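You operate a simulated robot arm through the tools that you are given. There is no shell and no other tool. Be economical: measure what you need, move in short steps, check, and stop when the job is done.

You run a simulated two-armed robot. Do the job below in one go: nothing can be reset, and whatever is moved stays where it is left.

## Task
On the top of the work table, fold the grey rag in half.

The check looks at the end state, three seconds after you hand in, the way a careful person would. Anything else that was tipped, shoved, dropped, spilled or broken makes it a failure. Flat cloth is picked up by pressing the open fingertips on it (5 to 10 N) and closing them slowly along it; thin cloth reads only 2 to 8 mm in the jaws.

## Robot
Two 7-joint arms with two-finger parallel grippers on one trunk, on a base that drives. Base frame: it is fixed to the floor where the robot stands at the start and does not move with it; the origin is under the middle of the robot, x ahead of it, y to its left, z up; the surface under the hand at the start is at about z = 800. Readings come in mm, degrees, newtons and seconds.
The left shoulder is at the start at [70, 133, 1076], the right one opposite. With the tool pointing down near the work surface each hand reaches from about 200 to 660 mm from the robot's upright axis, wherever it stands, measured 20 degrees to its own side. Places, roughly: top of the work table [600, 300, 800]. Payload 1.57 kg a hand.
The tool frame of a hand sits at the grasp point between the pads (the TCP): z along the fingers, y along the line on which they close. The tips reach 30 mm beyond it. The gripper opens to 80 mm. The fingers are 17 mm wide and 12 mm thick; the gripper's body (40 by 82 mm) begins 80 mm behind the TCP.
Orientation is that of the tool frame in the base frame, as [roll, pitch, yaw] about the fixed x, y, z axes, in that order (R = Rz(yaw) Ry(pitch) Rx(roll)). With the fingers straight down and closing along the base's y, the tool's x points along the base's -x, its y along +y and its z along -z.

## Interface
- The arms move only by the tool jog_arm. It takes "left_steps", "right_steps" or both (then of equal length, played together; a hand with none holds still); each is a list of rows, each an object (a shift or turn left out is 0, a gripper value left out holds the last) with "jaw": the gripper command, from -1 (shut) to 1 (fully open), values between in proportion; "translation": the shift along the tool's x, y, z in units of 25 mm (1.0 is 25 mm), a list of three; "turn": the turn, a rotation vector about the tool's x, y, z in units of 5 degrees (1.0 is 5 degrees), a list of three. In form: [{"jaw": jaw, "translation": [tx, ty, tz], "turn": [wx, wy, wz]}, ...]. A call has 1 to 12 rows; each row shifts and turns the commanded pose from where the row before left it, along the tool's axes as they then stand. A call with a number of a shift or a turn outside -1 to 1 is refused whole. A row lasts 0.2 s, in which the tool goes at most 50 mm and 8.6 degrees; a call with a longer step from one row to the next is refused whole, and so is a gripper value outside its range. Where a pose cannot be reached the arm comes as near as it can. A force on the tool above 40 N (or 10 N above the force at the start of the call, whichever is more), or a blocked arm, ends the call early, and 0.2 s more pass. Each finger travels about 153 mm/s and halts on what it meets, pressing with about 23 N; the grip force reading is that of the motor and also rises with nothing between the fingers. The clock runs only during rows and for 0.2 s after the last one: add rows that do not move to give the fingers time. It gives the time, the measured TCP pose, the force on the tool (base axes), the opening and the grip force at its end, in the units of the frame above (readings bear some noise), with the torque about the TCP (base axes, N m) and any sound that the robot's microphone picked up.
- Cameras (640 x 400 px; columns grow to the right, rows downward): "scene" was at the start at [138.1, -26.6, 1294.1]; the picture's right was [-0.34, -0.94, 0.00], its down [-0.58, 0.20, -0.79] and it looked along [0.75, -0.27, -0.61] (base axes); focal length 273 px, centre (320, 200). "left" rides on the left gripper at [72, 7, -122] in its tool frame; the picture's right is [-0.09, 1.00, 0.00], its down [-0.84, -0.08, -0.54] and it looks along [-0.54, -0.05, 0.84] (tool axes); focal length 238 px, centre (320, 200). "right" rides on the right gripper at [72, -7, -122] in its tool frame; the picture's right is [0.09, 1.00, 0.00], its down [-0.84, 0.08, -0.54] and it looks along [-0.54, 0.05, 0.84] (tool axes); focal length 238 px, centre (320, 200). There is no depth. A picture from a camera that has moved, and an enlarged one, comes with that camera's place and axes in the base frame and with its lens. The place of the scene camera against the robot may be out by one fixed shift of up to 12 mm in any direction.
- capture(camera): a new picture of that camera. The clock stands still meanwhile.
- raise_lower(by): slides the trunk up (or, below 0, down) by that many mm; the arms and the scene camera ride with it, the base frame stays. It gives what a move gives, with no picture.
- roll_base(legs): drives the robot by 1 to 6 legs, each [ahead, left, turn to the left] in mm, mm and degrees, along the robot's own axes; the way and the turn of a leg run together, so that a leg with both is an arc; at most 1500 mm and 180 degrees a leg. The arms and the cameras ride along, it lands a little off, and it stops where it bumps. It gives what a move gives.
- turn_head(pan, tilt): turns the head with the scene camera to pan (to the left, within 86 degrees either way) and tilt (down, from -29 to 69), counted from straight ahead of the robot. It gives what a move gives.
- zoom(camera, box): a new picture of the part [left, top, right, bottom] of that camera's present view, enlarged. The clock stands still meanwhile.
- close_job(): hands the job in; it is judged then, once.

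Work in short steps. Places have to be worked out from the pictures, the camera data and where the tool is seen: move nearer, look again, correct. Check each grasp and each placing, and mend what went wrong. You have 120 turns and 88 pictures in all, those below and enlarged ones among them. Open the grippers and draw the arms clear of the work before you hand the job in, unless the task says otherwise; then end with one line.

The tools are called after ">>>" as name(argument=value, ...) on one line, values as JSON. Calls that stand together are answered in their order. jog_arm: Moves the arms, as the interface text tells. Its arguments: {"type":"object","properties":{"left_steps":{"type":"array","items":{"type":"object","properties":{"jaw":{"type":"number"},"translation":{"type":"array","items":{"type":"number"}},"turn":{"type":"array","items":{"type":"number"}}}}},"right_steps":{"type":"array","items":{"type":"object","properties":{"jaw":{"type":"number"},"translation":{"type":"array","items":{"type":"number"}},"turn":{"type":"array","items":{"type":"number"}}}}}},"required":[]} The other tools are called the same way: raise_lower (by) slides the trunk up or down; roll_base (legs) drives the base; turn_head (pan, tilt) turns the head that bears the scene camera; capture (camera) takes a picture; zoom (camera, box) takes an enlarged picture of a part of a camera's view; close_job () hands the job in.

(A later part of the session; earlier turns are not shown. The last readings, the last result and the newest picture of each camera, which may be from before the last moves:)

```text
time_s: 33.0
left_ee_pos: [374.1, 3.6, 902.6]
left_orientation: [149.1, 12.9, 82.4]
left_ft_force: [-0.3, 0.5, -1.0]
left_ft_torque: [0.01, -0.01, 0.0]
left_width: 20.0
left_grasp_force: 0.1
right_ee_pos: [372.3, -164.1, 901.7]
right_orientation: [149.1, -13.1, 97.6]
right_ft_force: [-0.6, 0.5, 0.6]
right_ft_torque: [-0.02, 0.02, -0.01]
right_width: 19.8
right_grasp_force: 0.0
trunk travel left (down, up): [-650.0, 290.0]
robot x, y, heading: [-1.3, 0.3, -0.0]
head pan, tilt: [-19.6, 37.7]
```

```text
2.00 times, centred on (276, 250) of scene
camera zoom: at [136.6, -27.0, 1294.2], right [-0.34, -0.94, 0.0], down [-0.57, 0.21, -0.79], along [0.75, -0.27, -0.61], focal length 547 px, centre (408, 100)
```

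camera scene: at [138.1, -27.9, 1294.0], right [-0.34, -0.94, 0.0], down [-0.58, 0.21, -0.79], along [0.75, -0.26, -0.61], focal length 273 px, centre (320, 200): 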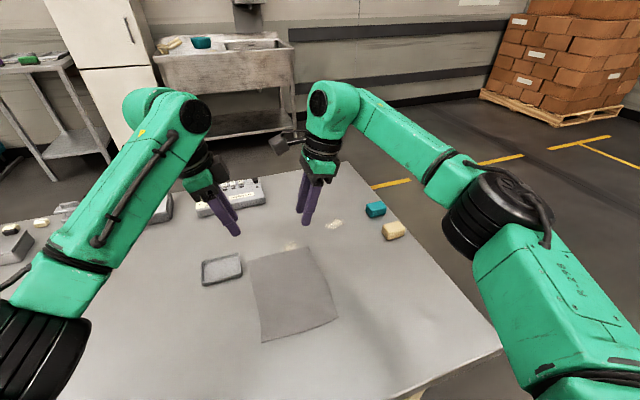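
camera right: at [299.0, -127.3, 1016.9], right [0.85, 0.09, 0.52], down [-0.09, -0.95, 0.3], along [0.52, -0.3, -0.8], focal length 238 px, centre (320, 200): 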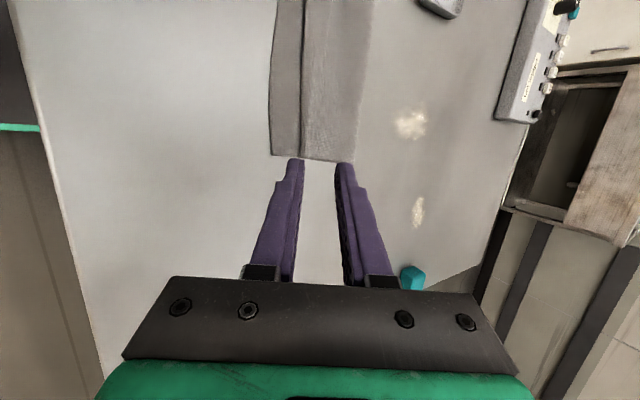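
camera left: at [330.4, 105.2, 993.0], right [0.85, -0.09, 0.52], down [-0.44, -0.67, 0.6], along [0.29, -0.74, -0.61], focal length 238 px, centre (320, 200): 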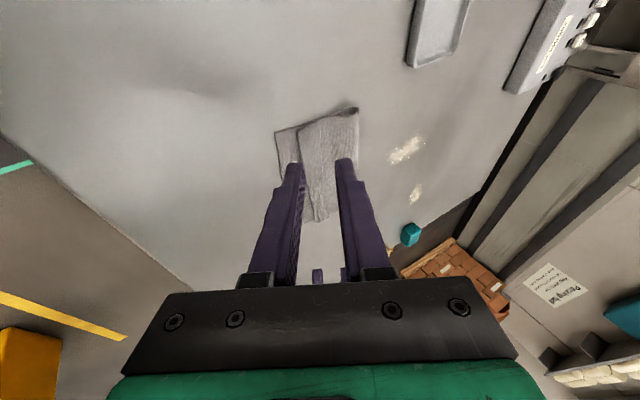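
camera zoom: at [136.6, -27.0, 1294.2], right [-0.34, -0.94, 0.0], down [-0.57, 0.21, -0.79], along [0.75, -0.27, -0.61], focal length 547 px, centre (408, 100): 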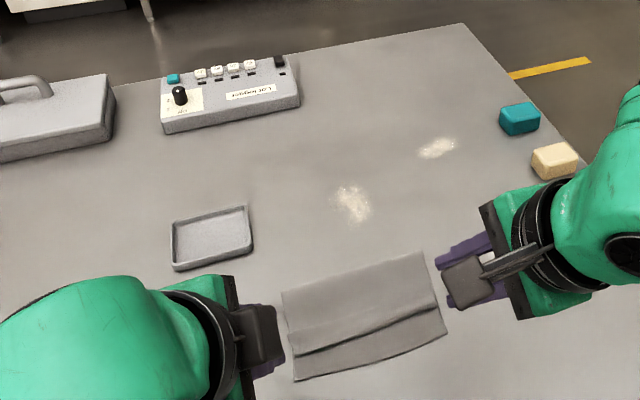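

The fold is made, but the top edge lies ~22 mm short of the bottom edge. I back the hands off and look closely at that edge.

>>> jog_arm(left_steps=[{"translation": [0.9, -0.5, -0.8]}, {"translation": [0.9, -0.5, -0.8]}, {"translation": [0.9, -0.5, -0.8]}], right_steps=[{"translation": [-0.9, -0.5, -0.8]}, {"translation": [-0.9, -0.5, -0.8]}, {"translation": [-0.9, -0.5, -0.8]}])

>>> zoom(camera="scene", box=[220, 240, 360, 350])

>>> capture(camera="right")

>>> capture(camera="left")

```text
time_s: 34.0
left_ee_pos: [358.7, 93.4, 870.7]
left_orientation: [150.4, -0.9, 82.1]
left_ft_force: [-0.1, 0.3, 0.0]
left_ft_torque: [-0.05, 0.04, -0.03]
left_width: 20.2
left_grasp_force: 0.1
left hand out of reach, approached as far as the arm can: row 1, 2
right_ee_pos: [324.2, -244.8, 917.8]
right_orientation: [149.1, -12.9, 97.5]
right_ft_force: [0.1, 0.2, -1.1]
right_ft_torque: [-0.03, -0.01, 0.01]
right_width: 20.0
right_grasp_force: 0.1
trunk travel left (down, up): [-650.0, 290.0]
robot x, y, heading: [-5.3, -2.9, -0.3]
head pan, tilt: [-19.6, 37.7]
stopped in row 3 (left hand): the arm was blocked; the commanded pose is now the measured one
```

```text
3.64 times, centred on (290, 295) of scene
camera zoom: at [140.0, -24.7, 1293.9], right [-0.33, -0.94, 0.0], down [-0.58, 0.2, -0.79], along [0.74, -0.27, -0.61], focal length 994 px, centre (429, -146)
```

zoom: 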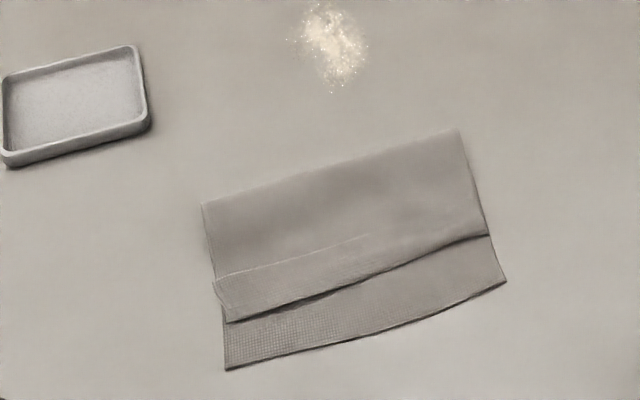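

```text
54 pictures are left
camera right: at [249.8, -207.5, 1033.5], right [0.85, 0.09, 0.52], down [-0.09, -0.95, 0.3], along [0.52, -0.31, -0.8], focal length 238 px, centre (320, 200)
```

right: 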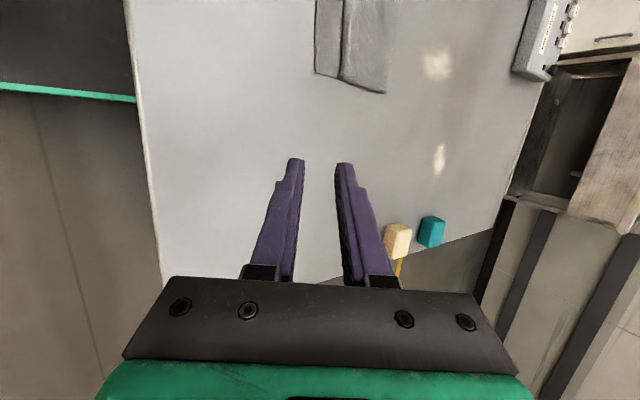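

```text
53 pictures are left
camera left: at [315.7, 170.5, 981.1], right [0.84, -0.22, 0.49], down [-0.45, -0.79, 0.42], along [0.29, -0.57, -0.76], focal length 238 px, centre (320, 200)
```

left: 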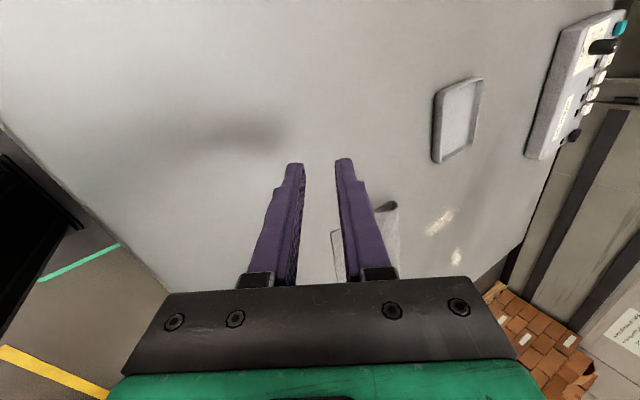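

Part of the top layer's edge seems to be flipped back over itself on the left. I bring the right camera in for a closer view.

>>> jog_arm(right_steps=[{"translation": [0.81, 0.36, 0.83]}, {"translation": [0.81, 0.36, 0.83]}, {"translation": [0.81, 0.36, 0.83]}, {"translation": [0.81, 0.36, 0.83]}])

>>> zoom(camera="right", box=[180, 0, 420, 170])

```text
time_s: 35.0
left_ee_pos: [358.2, 92.3, 870.3]
left_orientation: [150.4, -0.9, 82.0]
left_ft_force: [-0.4, 0.4, -0.8]
left_ft_torque: [-0.04, 0.01, -0.02]
left_width: 20.1
left_grasp_force: 0.1
right_ee_pos: [384.8, -147.9, 884.8]
right_orientation: [149.1, -13.1, 97.3]
right_ft_force: [0.4, -0.2, -0.2]
right_ft_torque: [0.0, 0.01, 0.03]
right_width: 20.3
right_grasp_force: 0.1
trunk travel left (down, up): [-650.0, 290.0]
robot x, y, heading: [-2.6, -2.7, 0.1]
head pan, tilt: [-19.6, 37.7]
```

```text
2.35 times, centred on (300, 85) of right
camera zoom: at [310.8, -110.1, 999.9], right [0.85, 0.08, 0.52], down [-0.09, -0.95, 0.3], along [0.52, -0.31, -0.8], focal length 561 px, centre (367, 471)
```

zoom: 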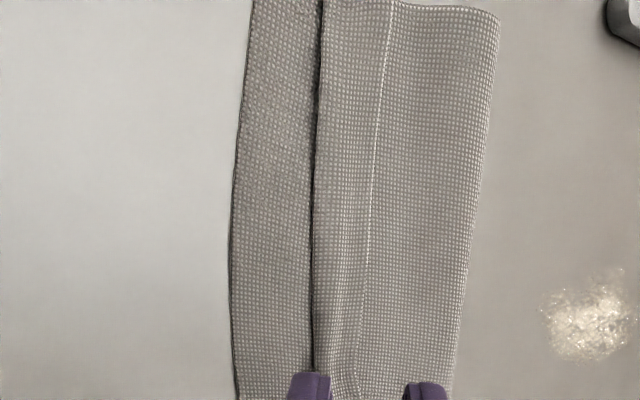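

Very clear: a uniform ~23 mm flap lies flipped back on top (flap edge x≈428, crest x≈405, near edge ≈380, fold ≈479). Unrolling it would align the edges. I'll reorient the right hand upright with jaws open along y to drag the flap toward the near edge with both fingertips; first straighten it and move the left away.

>>> jog_arm(left_steps=[{"translation": [0.7, 0.3, 0]}, {"translation": [0.7, 0.3, 0]}, {"translation": [0.7, 0.3, 0]}, {"translation": [0.7, 0.3, 0]}, {"translation": [0.7, 0, 0]}, {}, {}, {}, {}], right_steps=[{"turn": [0.966, 0, 0.259], "translation": [0, 0, -0.6]}, {"turn": [0.966, 0, 0.259], "translation": [0, 0, -0.6]}, {"turn": [0.966, 0, 0.259], "translation": [0, 0, -0.6]}, {"turn": [0.966, 0, 0.259], "translation": [0, 0, -0.6]}, {"turn": [0.966, 0, 0.259]}, {"turn": [0.966, 0, 0.259]}, {"turn": [0, -1, 0]}, {"turn": [0, -1, 0]}, {"turn": [0, -1, 0]}])

>>> jog_arm(right_steps=[{"turn": [0, 0, -1]}, {"turn": [0, 0, -1]}, {"turn": [0, 0, -1]}, {"turn": [0, 0, -1]}, {"turn": [0, 0, -1]}, {"turn": [0, 0, -1]}, {"turn": [0, 0, -1]}, {"turn": [0, 0, -1]}, {"turn": [0, 0, -1]}])

>>> jog_arm(right_steps=[{"turn": [0, 0, -1]}, {"turn": [0, 0, -1]}, {"turn": [0, 0, -1]}, {"turn": [0, 0, -1]}, {"turn": [0, 0, -1]}, {"turn": [0, 0, -1]}, {"turn": [0, 0, -1]}, {"turn": [0, 0, -1]}, {"turn": [0, 0, -1]}, {"jaw": 1}, {}])

```text
time_s: 35.8
left_ee_pos: [379.6, 172.7, 868.5]
left_orientation: [152.5, -11.2, 81.4]
left_ft_force: [0.8, 0.0, 0.4]
left_ft_torque: [0.03, 0.01, 0.0]
left_width: 19.7
left_grasp_force: 0.1
right_ee_pos: [366.1, -158.1, 921.8]
right_orientation: [163.1, -14.5, 94.1]
right_ft_force: [0.9, -0.1, 0.4]
right_ft_torque: [0.0, 0.02, 0.04]
right_width: 19.9
right_grasp_force: 0.1
trunk travel left (down, up): [-650.0, 290.0]
robot x, y, heading: [1.1, 1.4, -0.1]
head pan, tilt: [-19.6, 37.7]
stopped in row 3 (left hand): the arm was blocked; the commanded pose is now the measured one
```

```text
time_s: 37.8
left_ee_pos: [378.0, 170.9, 868.7]
left_orientation: [152.5, -11.1, 81.4]
left_ft_force: [0.8, 0.4, 0.3]
left_ft_torque: [0.02, -0.01, -0.06]
left_width: 20.0
left_grasp_force: 0.0
right_ee_pos: [366.0, -158.3, 921.7]
right_orientation: [158.0, 1.4, 136.8]
right_ft_force: [0.0, 0.2, 0.2]
right_ft_torque: [-0.03, 0.01, 0.04]
right_width: 20.0
right_grasp_force: 0.2
trunk travel left (down, up): [-650.0, 290.0]
robot x, y, heading: [-0.5, 2.3, -0.3]
head pan, tilt: [-19.6, 37.7]
```

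```text
time_s: 40.2
left_ee_pos: [378.3, 171.2, 869.9]
left_orientation: [152.6, -11.2, 81.3]
left_ft_force: [0.0, -0.7, -0.2]
left_ft_torque: [0.0, 0.04, 0.03]
left_width: 19.9
left_grasp_force: 0.1
right_ee_pos: [366.1, -158.4, 920.6]
right_orientation: [164.9, 16.3, 179.7]
right_ft_force: [0.4, 0.4, 0.6]
right_ft_torque: [-0.01, -0.01, 0.02]
right_width: 80.1
right_grasp_force: 0.1
trunk travel left (down, up): [-650.0, 290.0]
robot x, y, heading: [1.8, 0.6, 0.2]
head pan, tilt: [-19.6, 37.7]
```

The reorientation was cut short by the left arm's joint limit; I level the right hand now.

>>> jog_arm(right_steps=[{"turn": [0.73, 0.82, 0]}, {"turn": [0.73, 0.82, 0]}, {"turn": [0.73, 0.82, 0]}, {"turn": [0.73, 0.82, 0]}, {}])

>>> capture(camera="scene")

```text
time_s: 41.4
left_ee_pos: [376.9, 170.3, 869.1]
left_orientation: [152.6, -11.3, 81.4]
left_ft_force: [0.5, -0.5, 0.2]
left_ft_torque: [0.01, 0.0, -0.03]
left_width: 20.0
left_grasp_force: 0.1
right_ee_pos: [366.2, -158.0, 922.4]
right_orientation: [-180.0, 0.1, -178.1]
right_ft_force: [-0.5, 0.3, 0.7]
right_ft_torque: [-0.01, 0.01, 0.03]
right_width: 79.9
right_grasp_force: 0.2
trunk travel left (down, up): [-650.0, 290.0]
robot x, y, heading: [-0.1, 2.3, 0.1]
head pan, tilt: [-19.6, 37.7]
```

```text
51 pictures are left
camera scene: at [137.6, -27.1, 1294.1], right [-0.34, -0.94, 0.0], down [-0.58, 0.21, -0.79], along [0.75, -0.27, -0.61], focal length 273 px, centre (320, 200)
```

scene: 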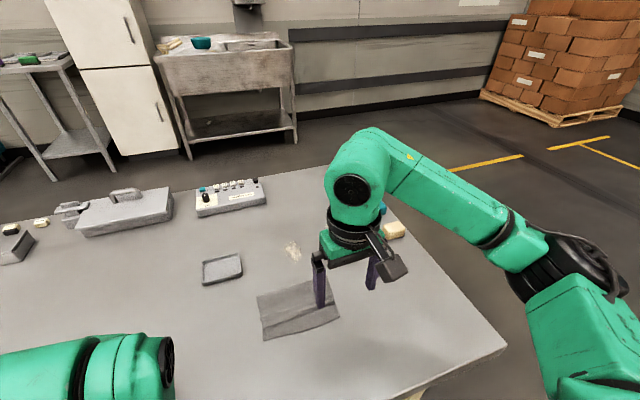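

Level. Move over the flap to about (424, −81) just above it.

>>> jog_arm(right_steps=[{"translation": [-0.6, 0.77, 0.4]}, {"translation": [-0.6, 0.77, 0.4]}, {"translation": [-0.6, 0.77, 0.4]}, {"translation": [-0.6, 0.77, 0.4]}, {"turn": [0, 0, 0.38], "translation": [0, 0, 0.9]}, {"translation": [0, 0, 0.6]}, {}])

>>> capture(camera="right")

```text
time_s: 43.0
left_ee_pos: [378.9, 172.4, 869.1]
left_orientation: [152.5, -11.0, 81.4]
left_ft_force: [0.5, 0.0, 0.2]
left_ft_torque: [0.0, 0.0, 0.02]
left_width: 19.9
left_grasp_force: 0.2
right_ee_pos: [424.5, -79.3, 845.6]
right_orientation: [179.9, 0.1, -179.9]
right_ft_force: [0.2, 0.3, 0.0]
right_ft_torque: [-0.02, -0.04, 0.04]
right_width: 80.4
right_grasp_force: 0.1
trunk travel left (down, up): [-650.0, 290.0]
robot x, y, heading: [3.5, -4.0, 0.1]
head pan, tilt: [-19.6, 37.7]
```

```text
50 pictures are left
camera right: at [351.6, -85.6, 966.0], right [-0.09, 1.0, 0.0], down [0.84, 0.08, 0.54], along [0.54, 0.05, -0.84], focal length 238 px, centre (320, 200)
```

right: 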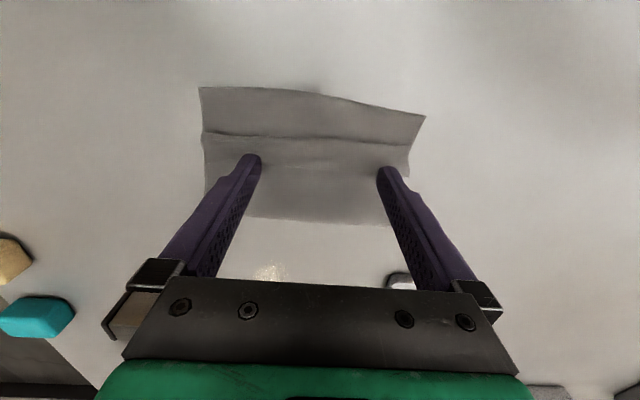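

Fingertips straddle the flap. Lower to a light press.

>>> jog_arm(right_steps=[{"translation": [0, 0, 0.3]}, {}])

>>> jog_arm(right_steps=[{"translation": [0, 0, 0.1]}, {}])

```text
time_s: 43.6
left_ee_pos: [379.5, 171.6, 870.5]
left_orientation: [152.4, -11.0, 81.4]
left_ft_force: [0.5, 0.1, 0.3]
left_ft_torque: [-0.04, 0.04, 0.01]
left_width: 19.9
left_grasp_force: 0.1
right_ee_pos: [423.2, -79.1, 837.0]
right_orientation: [179.9, 0.1, -179.9]
right_ft_force: [-0.4, 0.3, -0.1]
right_ft_torque: [0.0, 0.01, -0.02]
right_width: 80.1
right_grasp_force: 0.0
trunk travel left (down, up): [-650.0, 290.0]
robot x, y, heading: [-4.0, -0.2, -0.1]
head pan, tilt: [-19.6, 37.7]
```

```text
time_s: 44.2
left_ee_pos: [377.5, 172.2, 868.7]
left_orientation: [152.5, -11.1, 81.4]
left_ft_force: [-0.4, 0.3, 0.2]
left_ft_torque: [-0.01, 0.01, -0.01]
left_width: 20.1
left_grasp_force: 0.1
right_ee_pos: [423.9, -79.6, 833.2]
right_orientation: [179.9, 0.1, -179.8]
right_ft_force: [0.5, -0.5, 1.1]
right_ft_torque: [-0.01, -0.02, 0.0]
right_width: 79.5
right_grasp_force: 0.0
trunk travel left (down, up): [-650.0, 290.0]
robot x, y, heading: [1.8, 0.9, 0.2]
head pan, tilt: [-19.6, 37.7]
```

Light contact (1 N). Press a touch more and drag 16 mm toward the near edge.

>>> jog_arm(right_steps=[{"translation": [0, 0, 0.02]}, {"translation": [0.08, 0, 0]}, {"translation": [0.08, 0, 0]}, {"translation": [0.08, 0, 0]}, {"translation": [0.08, 0, 0]}, {"translation": [0.08, 0, 0]}, {"translation": [0.08, 0, 0]}, {"translation": [0.08, 0, 0]}, {"translation": [0.08, 0, 0]}])

>>> zoom(camera="right", box=[180, 60, 450, 240])

```text
time_s: 46.2
left_ee_pos: [378.9, 171.2, 869.3]
left_orientation: [152.5, -11.1, 81.4]
left_ft_force: [0.9, -0.4, -0.2]
left_ft_torque: [0.0, -0.02, -0.02]
left_width: 19.9
left_grasp_force: 0.0
right_ee_pos: [408.6, -78.9, 835.5]
right_orientation: [179.9, 0.1, -180.0]
right_ft_force: [-0.5, -0.2, 0.0]
right_ft_torque: [0.01, 0.0, 0.04]
right_width: 79.5
right_grasp_force: 0.0
trunk travel left (down, up): [-650.0, 290.0]
robot x, y, heading: [4.8, -0.2, -0.3]
head pan, tilt: [-19.6, 37.7]
```

```text
2.22 times, centred on (315, 150) of right
camera zoom: at [335.6, -85.8, 956.0], right [-0.09, 1.0, 0.0], down [0.84, 0.08, 0.54], along [0.54, 0.05, -0.84], focal length 530 px, centre (331, 311)
```

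zoom: 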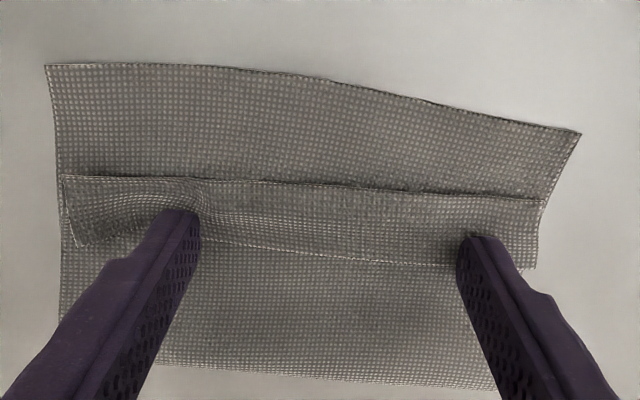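

The whole rag slid ~17 mm toward the robot instead of the flap unrolling (harmless, but not useful). Better: straddle the flap's edge with the jaws closing along x and open them, so one finger pulls the flap while the other holds the top layer. Lift and turn the right hand to yaw 90.

>>> jog_arm(right_steps=[{"translation": [0, 0, -1]}, {"translation": [0, 0, -1], "jaw": -0.9}, {"turn": [0, 0, 1]}, {"turn": [0, 0, 1]}, {"turn": [0, 0, 1]}, {"turn": [0, 0, 1]}, {"turn": [0, 0, 1]}, {"turn": [0, 0, 1]}, {"turn": [0, 0, 1]}, {"turn": [0, 0, 1]}, {"turn": [0, 0, 1]}])

>>> jog_arm(right_steps=[{"turn": [0, 0, 1]}, {"turn": [0, 0, 1]}, {"turn": [0, 0, 1]}, {"turn": [0, 0, 1]}, {"turn": [0, 0, 1]}, {"turn": [0, 0, 1]}, {"turn": [0, 0, 1]}, {"turn": [0, 0, 1]}, {"turn": [0, 0, 1]}, {}])

>>> capture(camera="right")

```text
time_s: 48.6
left_ee_pos: [378.9, 171.9, 869.0]
left_orientation: [152.5, -11.1, 81.3]
left_ft_force: [0.3, -0.4, 0.5]
left_ft_torque: [0.0, 0.0, -0.01]
left_width: 20.0
left_grasp_force: 0.2
right_ee_pos: [408.1, -79.8, 882.9]
right_orientation: [179.8, 0.0, 135.0]
right_ft_force: [-0.5, 0.3, -0.5]
right_ft_torque: [-0.01, -0.02, 0.0]
right_width: 4.0
right_grasp_force: 0.0
trunk travel left (down, up): [-650.0, 290.0]
robot x, y, heading: [-2.2, -3.5, 0.1]
head pan, tilt: [-19.6, 37.7]
```

```text
time_s: 50.8
left_ee_pos: [378.4, 171.2, 869.7]
left_orientation: [152.5, -11.1, 81.5]
left_ft_force: [0.6, 0.2, 0.3]
left_ft_torque: [-0.02, -0.02, -0.05]
left_width: 20.0
left_grasp_force: 0.1
right_ee_pos: [407.8, -79.6, 883.3]
right_orientation: [179.9, -0.1, 89.9]
right_ft_force: [0.4, -0.4, 0.5]
right_ft_torque: [0.02, 0.01, 0.0]
right_width: 3.7
right_grasp_force: 0.0
trunk travel left (down, up): [-650.0, 290.0]
robot x, y, heading: [1.9, 1.2, -0.0]
head pan, tilt: [-19.6, 37.7]
```

```text
48 pictures are left
camera right: at [400.3, -8.0, 1005.6], right [1.0, 0.09, 0.0], down [0.08, -0.84, 0.54], along [0.05, -0.54, -0.84], focal length 238 px, centre (320, 200)
```

right: 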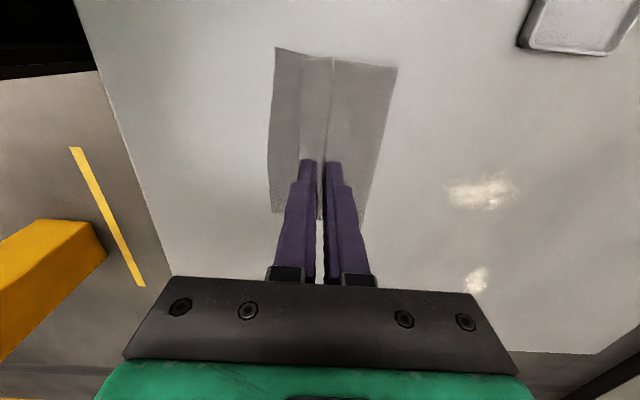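

Flap edge at x≈411. Centre the small jaw gap over it and descend to light contact.

>>> jog_arm(right_steps=[{"translation": [0, 0.15, 0.9]}, {"translation": [0, 0, 0.8]}, {}])

>>> zoom(camera="right", box=[220, 0, 440, 230])

```text
time_s: 51.6
left_ee_pos: [378.1, 171.6, 870.0]
left_orientation: [152.5, -11.1, 81.4]
left_ft_force: [0.3, 0.7, 0.9]
left_ft_torque: [0.01, 0.01, -0.01]
left_width: 20.0
left_grasp_force: 0.0
right_ee_pos: [411.4, -80.3, 841.7]
right_orientation: [179.9, -0.2, 90.2]
right_ft_force: [-0.6, -1.2, -0.9]
right_ft_torque: [-0.02, -0.02, 0.01]
right_width: 3.6
right_grasp_force: 0.0
trunk travel left (down, up): [-650.0, 290.0]
robot x, y, heading: [-3.1, -0.5, 0.2]
head pan, tilt: [-19.6, 37.7]
```

```text
1.74 times, centred on (330, 115) of right
camera zoom: at [403.7, -8.2, 963.3], right [1.0, 0.09, 0.0], down [0.08, -0.84, 0.54], along [0.05, -0.54, -0.84], focal length 414 px, centre (303, 348)
```

zoom: 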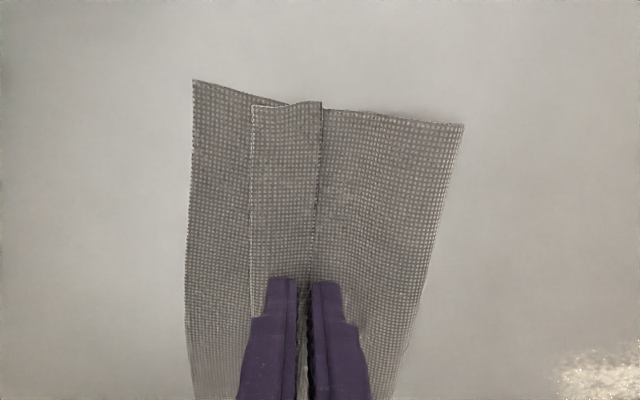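

Flap edge is at about x 413; nudge +2 mm and press.

>>> jog_arm(right_steps=[{"translation": [0, 0.08, 0.22]}, {}])

>>> jog_arm(right_steps=[{"translation": [0, 0, 0.1]}, {}])

```text
time_s: 52.2
left_ee_pos: [379.7, 171.0, 869.2]
left_orientation: [152.5, -11.1, 81.4]
left_ft_force: [0.1, -0.3, 0.8]
left_ft_torque: [0.0, 0.02, -0.02]
left_width: 20.0
left_grasp_force: 0.1
right_ee_pos: [413.3, -79.2, 836.2]
right_orientation: [180.0, -0.2, 90.1]
right_ft_force: [0.6, 0.7, 0.3]
right_ft_torque: [0.03, 0.0, 0.02]
right_width: 4.0
right_grasp_force: 0.0
trunk travel left (down, up): [-650.0, 290.0]
robot x, y, heading: [1.2, 2.8, 0.2]
head pan, tilt: [-19.6, 37.7]
```

```text
time_s: 52.8
left_ee_pos: [377.8, 170.8, 869.8]
left_orientation: [152.5, -11.1, 81.4]
left_ft_force: [-0.8, -0.4, -0.5]
left_ft_torque: [0.02, -0.02, 0.01]
left_width: 19.9
left_grasp_force: 0.1
right_ee_pos: [413.1, -79.6, 832.3]
right_orientation: [179.8, -0.1, 90.0]
right_ft_force: [0.6, -0.8, 1.3]
right_ft_torque: [0.04, 0.01, 0.0]
right_width: 3.9
right_grasp_force: 0.0
trunk travel left (down, up): [-650.0, 290.0]
robot x, y, heading: [0.4, -3.6, -0.1]
head pan, tilt: [-19.6, 37.7]
```

Press slightly more and open slowly, hand moving back so the far finger stays put and the near finger pulls the flap.

>>> jog_arm(right_steps=[{"translation": [0, 0, 0.03]}, {"jaw": -0.82, "translation": [0, -0.06, 0]}, {"jaw": -0.74, "translation": [0, -0.06, 0]}, {"jaw": -0.66, "translation": [0, -0.06, 0]}, {"jaw": -0.58, "translation": [0, -0.06, 0]}, {"jaw": -0.5, "translation": [0, -0.06, 0]}, {"jaw": -0.42, "translation": [0, -0.06, 0]}])

>>> zoom(camera="right", box=[220, 0, 440, 230])

```text
time_s: 54.4
left_ee_pos: [377.9, 170.8, 869.3]
left_orientation: [152.5, -11.0, 81.4]
left_ft_force: [-1.0, -0.4, 0.2]
left_ft_torque: [-0.03, -0.02, 0.0]
left_width: 20.2
left_grasp_force: 0.0
right_ee_pos: [403.7, -78.5, 832.7]
right_orientation: [179.9, -0.1, 90.1]
right_ft_force: [0.3, -0.2, 2.6]
right_ft_torque: [-0.01, 0.06, 0.05]
right_width: 22.5
right_grasp_force: 0.1
trunk travel left (down, up): [-650.0, 290.0]
robot x, y, heading: [-2.2, -0.6, -0.1]
head pan, tilt: [-19.6, 37.7]
```

```text
1.74 times, centred on (330, 115) of right
camera zoom: at [397.0, -7.4, 954.7], right [1.0, 0.09, 0.0], down [0.08, -0.84, 0.54], along [0.05, -0.54, -0.84], focal length 414 px, centre (303, 348)
```

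zoom: 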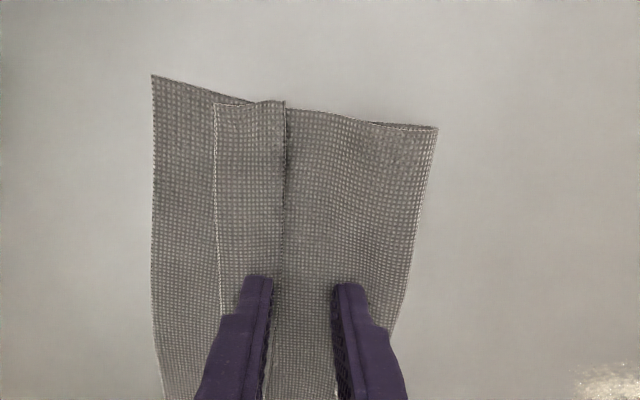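

The whole rag slid again (stack now x≈345–444): layer friction exceeds table friction. New approach: pin the fold side with the left hand, and push only on the flap's free edge with the right fingertips. Lift the right and turn it back to yaw 180 with jaws open, while the left is reoriented.

>>> jog_arm(right_steps=[{"translation": [0, 0, -1]}, {"translation": [0, 0, -1]}, {"turn": [0, 0, -1], "translation": [0, 0, -0.6]}, {"turn": [0, 0, -1]}, {"turn": [0, 0, -1]}, {"turn": [0, 0, -1]}, {"turn": [0, 0, -1]}, {"turn": [0, 0, -1]}, {"turn": [0, 0, -1]}, {"turn": [0, 0, -1]}])

>>> jog_arm(right_steps=[{"turn": [0, 0, -1], "jaw": 1}, {"turn": [0, 0, -1]}, {"turn": [0, 0, -1]}, {"turn": [0, 0, -1]}, {"turn": [0, 0, -1]}, {"turn": [0, 0, -1]}, {"turn": [0, 0, -1]}, {"turn": [0, 0, -1]}, {"turn": [0, 0, -1]}, {"turn": [0, 0, -1]}])

>>> jog_arm(left_steps=[{"turn": [0.5, -0.91, 0], "jaw": -1}, {"turn": [0.5, -0.91, 0]}, {"turn": [0.5, -0.91, 0]}, {"turn": [0.5, -0.91, 0]}, {"turn": [0.5, -0.91, 0]}, {"turn": [0.5, -0.91, 0]}, {"turn": [0.5, -0.91, 0]}, {"turn": [0.5, -0.91, 0]}, {}])

>>> zoom(camera="right", box=[160, 0, 480, 220])

>>> capture(camera="scene")

```text
time_s: 56.6
left_ee_pos: [378.0, 171.9, 869.2]
left_orientation: [152.5, -11.1, 81.4]
left_ft_force: [0.4, 1.5, 0.2]
left_ft_torque: [0.04, 0.04, -0.01]
left_width: 20.0
left_grasp_force: 0.1
right_ee_pos: [404.6, -79.4, 898.1]
right_orientation: [180.0, 0.0, 130.2]
right_ft_force: [0.6, -0.6, -1.3]
right_ft_torque: [0.0, 0.01, 0.02]
right_width: 23.2
right_grasp_force: 0.0
trunk travel left (down, up): [-650.0, 290.0]
robot x, y, heading: [1.1, 1.7, -0.1]
head pan, tilt: [-19.6, 37.7]
```

```text
time_s: 58.8
left_ee_pos: [379.1, 172.0, 867.9]
left_orientation: [152.5, -11.1, 81.4]
left_ft_force: [0.2, -0.7, -0.6]
left_ft_torque: [-0.02, -0.01, -0.01]
left_width: 20.2
left_grasp_force: 0.0
right_ee_pos: [406.0, -78.8, 898.3]
right_orientation: [179.9, 0.0, -179.8]
right_ft_force: [0.2, 0.5, 0.1]
right_ft_torque: [0.01, 0.0, 0.03]
right_width: 79.8
right_grasp_force: 0.0
trunk travel left (down, up): [-650.0, 290.0]
robot x, y, heading: [0.2, 2.4, 0.1]
head pan, tilt: [-19.6, 37.7]
```

```text
time_s: 59.3
left_ee_pos: [376.6, 216.0, 857.4]
left_orientation: [158.8, -17.9, 78.2]
left_ft_force: [0.0, 0.0, -0.5]
left_ft_torque: [-0.01, -0.01, 0.0]
left_width: 0.1
left_grasp_force: 21.7
left hand out of reach, approached as far as the arm can: row 2
right_ee_pos: [403.9, -78.6, 897.3]
right_orientation: [179.9, 0.2, -179.9]
right_ft_force: [-0.2, 0.8, 0.4]
right_ft_torque: [0.02, -0.01, 0.02]
right_width: 80.1
right_grasp_force: 0.1
trunk travel left (down, up): [-650.0, 290.0]
robot x, y, heading: [-4.0, 0.6, 0.1]
head pan, tilt: [-19.6, 37.7]
stopped in row 2 (left hand): the arm was blocked; the commanded pose is now the measured one
```

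```text
1.82 times, centred on (320, 110) of right
camera zoom: at [332.3, -85.9, 1019.6], right [-0.09, 1.0, 0.0], down [0.84, 0.08, 0.54], along [0.54, 0.05, -0.84], focal length 433 px, centre (320, 364)
```

zoom: 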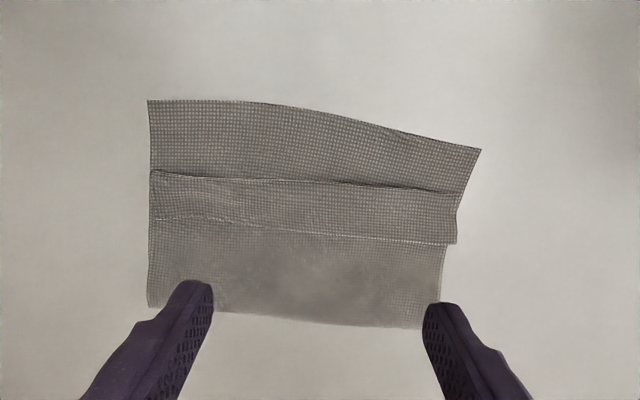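

```text
44 pictures are left
camera scene: at [138.5, -26.1, 1294.0], right [-0.33, -0.94, 0.0], down [-0.58, 0.2, -0.79], along [0.75, -0.27, -0.61], focal length 273 px, centre (320, 200)
```

scene: 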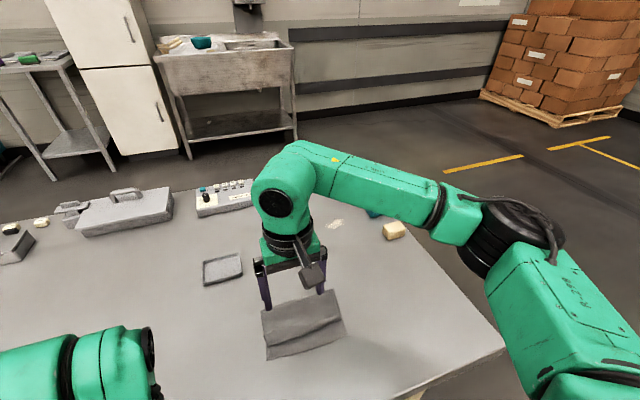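

The left arm is at a bad posture, so I leave it for now. Try the right alone: touch the top layer just beyond the flap edge (x≈395), then skim at minimal contact pushing only the flap edge.

>>> jog_arm(right_steps=[{"translation": [-0.2, 0, 1]}, {"translation": [0, 0, 1]}, {"translation": [0, 0, 0.45]}, {}])

>>> jog_arm(right_steps=[{"translation": [0, 0, 0.1]}, {}])

>>> zoom(camera="right", box=[160, 20, 480, 240])

```text
time_s: 60.3
left_ee_pos: [376.2, 213.7, 857.4]
left_orientation: [158.8, -17.9, 78.3]
left_ft_force: [-0.3, 1.1, 0.2]
left_ft_torque: [0.0, 0.01, -0.02]
left_width: 0.0
left_grasp_force: 21.0
right_ee_pos: [409.8, -78.8, 836.2]
right_orientation: [179.9, 0.1, 180.0]
right_ft_force: [-1.7, -0.3, 1.4]
right_ft_torque: [-0.02, -0.02, 0.0]
right_width: 80.2
right_grasp_force: 0.1
trunk travel left (down, up): [-650.0, 290.0]
robot x, y, heading: [0.0, 5.2, 0.0]
head pan, tilt: [-19.6, 37.7]
```

```text
time_s: 60.9
left_ee_pos: [376.2, 215.4, 858.0]
left_orientation: [158.8, -17.9, 78.2]
left_ft_force: [0.7, -0.3, 0.2]
left_ft_torque: [-0.02, -0.01, 0.01]
left_width: 0.1
left_grasp_force: 21.7
right_ee_pos: [409.2, -78.7, 834.6]
right_orientation: [179.9, 0.1, -179.9]
right_ft_force: [-0.7, 0.2, -0.2]
right_ft_torque: [0.02, -0.01, 0.02]
right_width: 80.0
right_grasp_force: 0.0
trunk travel left (down, up): [-650.0, 290.0]
robot x, y, heading: [1.1, -1.5, -0.1]
head pan, tilt: [-19.6, 37.7]
```

```text
1.82 times, centred on (320, 130) of right
camera zoom: at [337.1, -86.1, 955.8], right [-0.09, 1.0, 0.0], down [0.84, 0.08, 0.54], along [0.54, 0.05, -0.84], focal length 433 px, centre (320, 327)
```

zoom: 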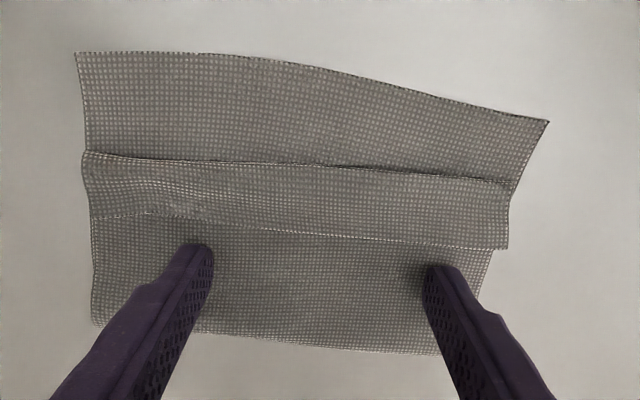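

Fingertips sit just beyond the flap edge. Lower millimetre by millimetre to feel the top layer.

>>> jog_arm(right_steps=[{"translation": [0, 0, 0.04]}, {}])

>>> jog_arm(right_steps=[{"translation": [0, 0, 0.04]}, {}])

>>> jog_arm(right_steps=[{"translation": [0, 0, 0.04]}, {}])

```text
time_s: 61.5
left_ee_pos: [375.7, 214.2, 857.0]
left_orientation: [158.8, -17.9, 78.2]
left_ft_force: [-0.4, -0.2, 0.7]
left_ft_torque: [0.0, 0.03, 0.01]
left_width: 0.0
left_grasp_force: 21.3
right_ee_pos: [409.2, -77.7, 833.7]
right_orientation: [180.0, 0.1, -179.9]
right_ft_force: [-0.2, -0.6, -0.4]
right_ft_torque: [-0.01, -0.02, 0.01]
right_width: 79.8
right_grasp_force: 0.0
trunk travel left (down, up): [-650.0, 290.0]
robot x, y, heading: [1.5, 2.1, 0.1]
head pan, tilt: [-19.6, 37.7]
```

```text
time_s: 62.1
left_ee_pos: [375.9, 215.0, 857.1]
left_orientation: [158.8, -17.9, 78.2]
left_ft_force: [-1.1, 0.0, -0.1]
left_ft_torque: [0.01, 0.02, 0.0]
left_width: 0.0
left_grasp_force: 21.3
right_ee_pos: [409.4, -79.3, 833.1]
right_orientation: [180.0, 0.0, -179.9]
right_ft_force: [0.1, 0.1, 2.9]
right_ft_torque: [0.09, -0.02, -0.01]
right_width: 80.0
right_grasp_force: 0.0
trunk travel left (down, up): [-650.0, 290.0]
robot x, y, heading: [0.0, 2.0, 0.1]
head pan, tilt: [-19.6, 37.7]
```

```text
time_s: 62.7
left_ee_pos: [375.2, 214.4, 857.7]
left_orientation: [158.8, -17.9, 78.2]
left_ft_force: [0.3, 0.4, 0.3]
left_ft_torque: [0.01, -0.02, -0.01]
left_width: 0.0
left_grasp_force: 21.4
right_ee_pos: [409.4, -79.3, 832.1]
right_orientation: [179.9, 0.3, -180.0]
right_ft_force: [2.5, -0.9, 12.4]
right_ft_torque: [0.17, -0.02, -0.07]
right_width: 80.0
right_grasp_force: 0.1
trunk travel left (down, up): [-650.0, 290.0]
robot x, y, heading: [-3.4, 3.9, 0.1]
head pan, tilt: [-19.6, 37.7]
```

Surface found; raise 1.6 mm to just skim, then push 20 mm toward the near edge.

>>> jog_arm(right_steps=[{"translation": [0, 0, -0.064]}, {"translation": [0.1, 0, 0]}, {"translation": [0.1, 0, 0]}, {"translation": [0.1, 0, 0]}, {"translation": [0.1, 0, 0]}, {"translation": [0.1, 0, 0]}, {"translation": [0.1, 0, 0]}, {"translation": [0.1, 0, 0]}, {"translation": [0.1, 0, 0]}])

>>> zoom(camera="right", box=[160, 20, 480, 240])

```text
time_s: 64.7
left_ee_pos: [375.3, 215.1, 857.7]
left_orientation: [158.7, -18.0, 78.3]
left_ft_force: [0.7, 0.6, -0.1]
left_ft_torque: [0.01, -0.02, -0.01]
left_width: 0.1
left_grasp_force: 21.6
right_ee_pos: [388.3, -79.0, 832.4]
right_orientation: [179.8, 0.1, -179.9]
right_ft_force: [0.0, -0.7, 0.4]
right_ft_torque: [0.03, 0.01, -0.01]
right_width: 80.1
right_grasp_force: 0.0
trunk travel left (down, up): [-650.0, 290.0]
robot x, y, heading: [-0.6, -1.0, -0.2]
head pan, tilt: [-19.6, 37.7]
```

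```text
1.82 times, centred on (320, 130) of right
camera zoom: at [316.6, -85.5, 954.7], right [-0.09, 1.0, 0.0], down [0.84, 0.08, 0.54], along [0.54, 0.05, -0.84], focal length 433 px, centre (320, 327)
```

zoom: 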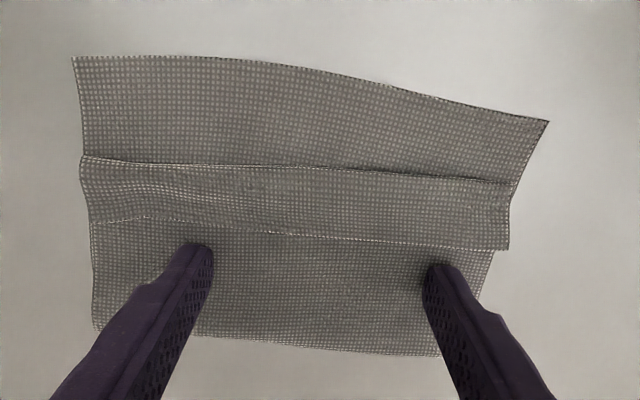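

The whole rag just slides—its table friction is tiny, so pinning is required. Lift the right hand, and bring the left arm forward out of its bad posture and upright.

>>> jog_arm(left_steps=[{"translation": [0.15, 0.8, 0.2]}, {"translation": [0.15, 0.8, 0.2]}, {"translation": [0.15, 0.8, 0.2]}, {"translation": [0.15, 0.8, 0.2]}], right_steps=[{"translation": [0, 0, -0.7]}, {"translation": [0, 0, -0.7]}, {"translation": [0, 0, -0.7]}, {}])

>>> capture(camera="scene")

```text
time_s: 65.7
left_ee_pos: [458.7, 207.2, 870.1]
left_orientation: [158.8, -17.7, 78.1]
left_ft_force: [0.5, 0.4, 0.0]
left_ft_torque: [0.0, 0.05, 0.02]
left_width: 0.1
left_grasp_force: 21.2
right_ee_pos: [389.7, -79.3, 885.9]
right_orientation: [180.0, 0.0, -179.8]
right_ft_force: [-0.1, 0.5, 0.1]
right_ft_torque: [0.01, 0.0, 0.0]
right_width: 80.0
right_grasp_force: 0.1
trunk travel left (down, up): [-650.0, 290.0]
robot x, y, heading: [-0.6, 0.2, 0.1]
head pan, tilt: [-19.6, 37.7]
```

```text
41 pictures are left
camera scene: at [139.0, -26.6, 1294.0], right [-0.33, -0.94, 0.0], down [-0.58, 0.2, -0.79], along [0.75, -0.27, -0.61], focal length 273 px, centre (320, 200)
```

scene: 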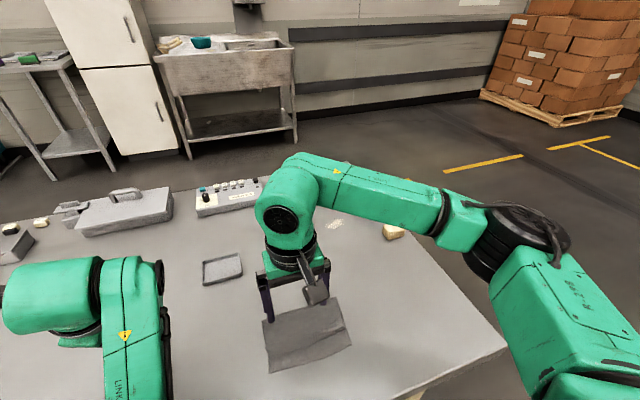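

Left is free. Rotate it to upright with 15° lean (yaw 90).

>>> jog_arm(left_steps=[{"turn": [0.522, -0.749, -0.449], "translation": [0, 0, -0.4]}, {"turn": [0.522, -0.749, -0.449], "translation": [0, 0, -0.4]}, {"turn": [0.522, -0.749, -0.449]}, {"turn": [0.522, -0.749, -0.449]}, {"turn": [0.522, -0.749, -0.449]}, {"turn": [0.522, -0.749, -0.449]}, {"turn": [0.522, -0.749, -0.449]}, {"turn": [0.522, -0.749, -0.449]}, {}])

```text
time_s: 66.2
left_ee_pos: [456.9, 264.2, 879.7]
left_orientation: [163.4, -20.8, 82.9]
left_ft_force: [-0.3, -0.1, -0.9]
left_ft_torque: [0.0, 0.01, -0.01]
left_width: 0.0
left_grasp_force: 21.0
left hand out of reach, approached as far as the arm can: row 2
right_ee_pos: [389.8, -78.4, 886.1]
right_orientation: [180.0, -0.1, -179.9]
right_ft_force: [-0.7, -0.5, 0.1]
right_ft_torque: [0.02, -0.03, -0.02]
right_width: 80.1
right_grasp_force: 0.0
trunk travel left (down, up): [-650.0, 290.0]
robot x, y, heading: [-0.6, 0.0, -0.2]
head pan, tilt: [-19.6, 37.7]
stopped in row 2 (left hand): the arm was blocked; the commanded pose is now the measured one
```

Still a joint limit. Try unwinding the left wrist about its axis (back toward yaw 180).

>>> jog_arm(left_steps=[{"turn": [0, 0, -1]}, {"turn": [0, 0, -1]}, {"turn": [0, 0, -1]}, {"turn": [0, 0, -1]}, {"turn": [0, 0, -1]}, {"turn": [0, 0, -1]}, {"turn": [0, 0, -1]}, {"turn": [0, 0, -1]}, {"turn": [0, 0, -1]}, {"turn": [0, 0, -1]}])

>>> capture(camera="scene")

```text
time_s: 68.4
left_ee_pos: [455.0, 268.7, 880.8]
left_orientation: [153.1, -2.2, 130.6]
left_ft_force: [0.3, 0.0, -0.5]
left_ft_torque: [0.0, 0.03, -0.01]
left_width: 0.0
left_grasp_force: 21.0
right_ee_pos: [390.1, -78.4, 886.7]
right_orientation: [179.9, 0.1, -180.0]
right_ft_force: [-0.9, -0.2, 0.3]
right_ft_torque: [0.01, 0.01, 0.02]
right_width: 80.1
right_grasp_force: 0.0
trunk travel left (down, up): [-650.0, 290.0]
robot x, y, heading: [-0.0, 4.6, -0.1]
head pan, tilt: [-19.6, 37.7]
```

```text
40 pictures are left
camera scene: at [138.1, -26.5, 1294.1], right [-0.33, -0.94, 0.0], down [-0.58, 0.2, -0.79], along [0.75, -0.26, -0.61], focal length 273 px, centre (320, 200)
```

scene: 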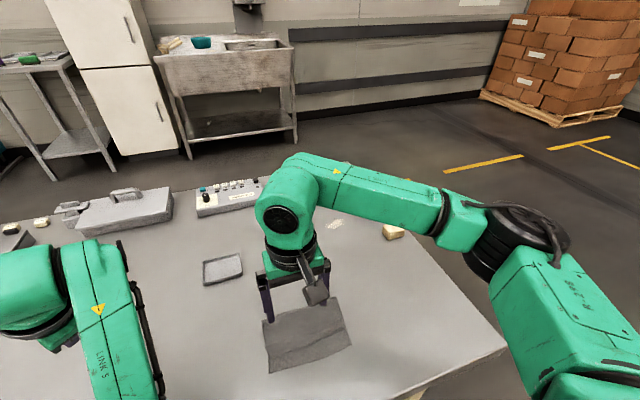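

Unwinding works. Continue: level the left hand.

>>> jog_arm(left_steps=[{"turn": [0.9, -0.07, 0]}, {"turn": [0.9, -0.07, 0]}, {"turn": [0.9, -0.07, 0]}, {"turn": [0.9, -0.07, 0]}, {"turn": [0.9, -0.07, 0]}, {"turn": [0.9, -0.07, 0]}, {}])

```text
time_s: 70.0
left_ee_pos: [484.1, 284.9, 853.9]
left_orientation: [-179.2, 0.8, 129.6]
left_ft_force: [0.1, -0.8, 0.4]
left_ft_torque: [0.0, -0.05, 0.02]
left_width: 0.2
left_grasp_force: 21.2
left hand out of reach, approached as far as the arm can: row 2, 3, 4, 5, 6
right_ee_pos: [387.8, -80.3, 884.9]
right_orientation: [180.0, 0.1, -179.9]
right_ft_force: [0.2, 0.3, 0.5]
right_ft_torque: [0.0, 0.01, 0.0]
right_width: 80.0
right_grasp_force: 0.0
trunk travel left (down, up): [-650.0, 290.0]
robot x, y, heading: [0.9, -2.1, 0.1]
head pan, tilt: [-19.6, 37.7]
```

Level. Raise and unwind the left to its starting orientation (yaw 180), a known good posture.

>>> jog_arm(left_steps=[{"translation": [0, 0, -1]}, {"translation": [0, 0, -1]}, {"translation": [0, 0, -1]}, {"turn": [0, 0, -1]}, {"turn": [0, 0, -1]}, {"turn": [0, 0, -1]}, {"turn": [0, 0, -1]}, {"turn": [0, 0, -1]}, {"turn": [0, 0, -1]}, {"turn": [0, 0, -1]}, {"turn": [0, 0, -1]}, {"turn": [0, 0, -1]}])

>>> capture(camera="scene")

```text
time_s: 72.6
left_ee_pos: [498.4, 297.6, 923.6]
left_orientation: [-179.2, -0.1, 174.8]
left_ft_force: [0.2, 0.0, 0.2]
left_ft_torque: [0.03, -0.03, -0.01]
left_width: 0.0
left_grasp_force: 21.5
left hand out of reach, approached as far as the arm can: row 1, 2, 3
right_ee_pos: [389.5, -78.7, 885.9]
right_orientation: [179.8, 0.0, -179.8]
right_ft_force: [-0.2, -0.1, 0.1]
right_ft_torque: [0.01, 0.01, -0.04]
right_width: 79.9
right_grasp_force: 0.0
trunk travel left (down, up): [-650.0, 290.0]
robot x, y, heading: [1.1, -2.1, -0.1]
head pan, tilt: [-19.6, 37.7]
```

```text
39 pictures are left
camera scene: at [138.1, -26.6, 1294.1], right [-0.33, -0.94, 0.0], down [-0.58, 0.2, -0.79], along [0.75, -0.26, -0.61], focal length 273 px, centre (320, 200)
```

scene: 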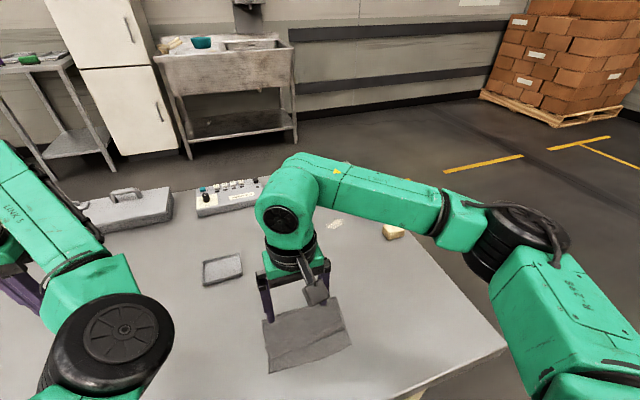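

Good. Bring the left over toward the rag's left end and lean it 30° outward for pinning the fold side.

>>> jog_arm(left_steps=[{"translation": [0.3, -1, 0]}, {"translation": [0.3, -1, 0]}, {"translation": [0.3, -1, 0]}, {"translation": [0.3, -1, 0]}, {"translation": [0.3, -1, 0]}, {"translation": [0.3, -1, 0]}, {"translation": [0.3, -1, 0]}, {"translation": [0.3, -1, 0]}, {"translation": [0.3, -1, 0]}, {}])

>>> jog_arm(left_steps=[{"turn": [1, 0, 0]}, {"turn": [1, 0, 0]}, {"turn": [1, 0, 0]}, {"turn": [1, 0, 0]}, {"turn": [1, 0, 0]}, {"turn": [1, 0, 0]}, {}])

>>> capture(camera="scene")

```text
time_s: 74.8
left_ee_pos: [557.1, 159.6, 887.3]
left_orientation: [-179.1, -0.2, 174.8]
left_ft_force: [-0.8, -0.1, -0.8]
left_ft_torque: [-0.01, 0.01, 0.02]
left_width: 0.0
left_grasp_force: 21.3
left hand out of reach, approached as far as the arm can: row 1, 2, 3, 4, 5, 6, 7, 8, 9
right_ee_pos: [389.7, -77.5, 886.5]
right_orientation: [180.0, 0.0, -179.9]
right_ft_force: [0.9, -0.7, -0.5]
right_ft_torque: [0.0, 0.02, -0.01]
right_width: 80.0
right_grasp_force: 0.0
trunk travel left (down, up): [-650.0, 290.0]
robot x, y, heading: [0.3, -1.0, 0.1]
head pan, tilt: [-19.6, 37.7]
```

```text
time_s: 76.4
left_ee_pos: [556.9, 160.3, 888.6]
left_orientation: [-149.0, 0.1, 174.7]
left_ft_force: [-0.4, -0.2, 0.4]
left_ft_torque: [0.0, 0.01, 0.02]
left_width: 0.0
left_grasp_force: 21.4
right_ee_pos: [388.9, -79.5, 887.1]
right_orientation: [179.9, 0.1, -179.9]
right_ft_force: [0.1, -0.4, 0.1]
right_ft_torque: [-0.01, 0.0, -0.01]
right_width: 80.1
right_grasp_force: 0.1
trunk travel left (down, up): [-650.0, 290.0]
robot x, y, heading: [-3.9, 3.8, 0.2]
head pan, tilt: [-19.6, 37.7]
```

```text
38 pictures are left
camera scene: at [138.1, -26.9, 1294.1], right [-0.33, -0.94, 0.0], down [-0.58, 0.2, -0.79], along [0.75, -0.26, -0.61], focal length 273 px, centre (320, 200)
```

scene: 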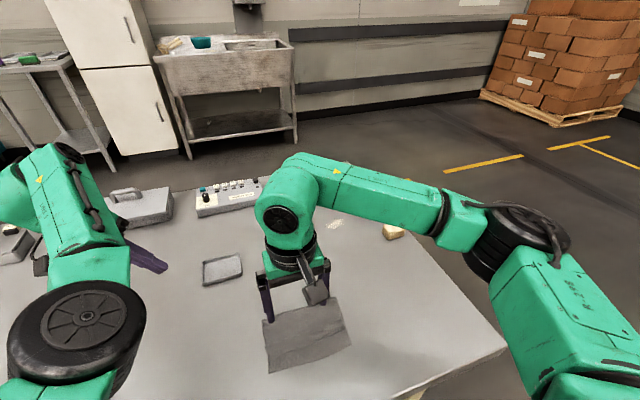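

The left arm is folded into an awkward elbow posture. I'll take it upright, outward and up to let it straighten.

>>> jog_arm(left_steps=[{"turn": [-1, 0, 0]}, {"turn": [-1, 0, 0]}, {"turn": [-1, 0, 0]}, {"turn": [-1, 0, 0]}, {"turn": [-1, 0, 0]}, {"turn": [-1, 0, -1], "translation": [-0.5, 0, -1]}, {"translation": [-0.5, 0, -1]}, {"translation": [-0.5, 0.5, -1]}, {"translation": [-0.5, 0.5, -1]}, {"translation": [0, 0, 0]}])

>>> capture(camera="scene")

```text
time_s: 78.6
left_ee_pos: [601.1, 185.3, 983.3]
left_orientation: [-178.8, 0.2, -179.7]
left_ft_force: [0.0, -1.2, -0.1]
left_ft_torque: [0.0, 0.01, 0.01]
left_width: 0.1
left_grasp_force: 21.1
left hand out of reach, approached as far as the arm can: row 9
right_ee_pos: [389.4, -80.0, 885.3]
right_orientation: [179.9, 0.2, -179.9]
right_ft_force: [0.0, -0.8, -0.2]
right_ft_torque: [0.0, -0.01, 0.0]
right_width: 80.1
right_grasp_force: 0.0
trunk travel left (down, up): [-650.0, 290.0]
robot x, y, heading: [-0.6, 0.5, -0.0]
head pan, tilt: [-19.6, 37.7]
```

```text
37 pictures are left
camera scene: at [138.6, -26.8, 1294.0], right [-0.33, -0.94, 0.0], down [-0.58, 0.2, -0.79], along [0.75, -0.26, -0.61], focal length 273 px, centre (320, 200)
```

scene: 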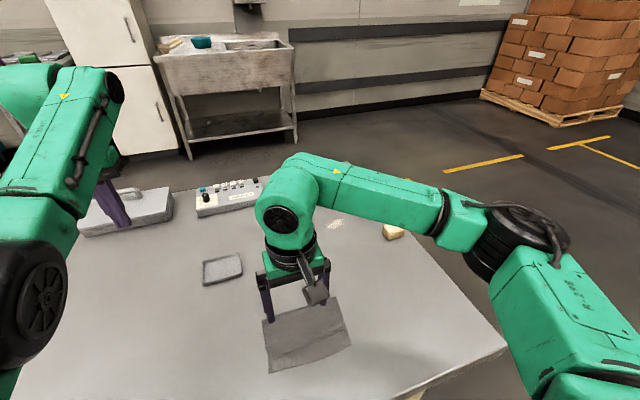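

Straighter now. Try bringing it in to about (520, 60, 960).

>>> jog_arm(left_steps=[{"translation": [0.5, -0.8, 0.1]}, {"translation": [0.5, -0.8, 0.1]}, {"translation": [0.5, -0.8, 0.1]}, {"translation": [0.5, -0.8, 0.1]}, {"translation": [0.5, -0.8, 0.1]}, {"translation": [0.5, -0.8, 0.1]}, {}])

```text
time_s: 80.2
left_ee_pos: [573.2, 64.0, 969.1]
left_orientation: [-179.0, -0.6, 179.7]
left_ft_force: [0.5, 0.3, 0.3]
left_ft_torque: [0.02, 0.01, 0.0]
left_width: 0.0
left_grasp_force: 21.9
left hand out of reach, approached as far as the arm can: row 1, 3, 4, 5, 6
right_ee_pos: [389.3, -78.9, 885.6]
right_orientation: [179.9, 0.0, -179.9]
right_ft_force: [-0.9, 0.1, -0.2]
right_ft_torque: [0.02, -0.01, 0.02]
right_width: 80.1
right_grasp_force: 0.1
trunk travel left (down, up): [-650.0, 290.0]
robot x, y, heading: [1.3, -0.1, -0.1]
head pan, tilt: [-19.6, 37.7]
```

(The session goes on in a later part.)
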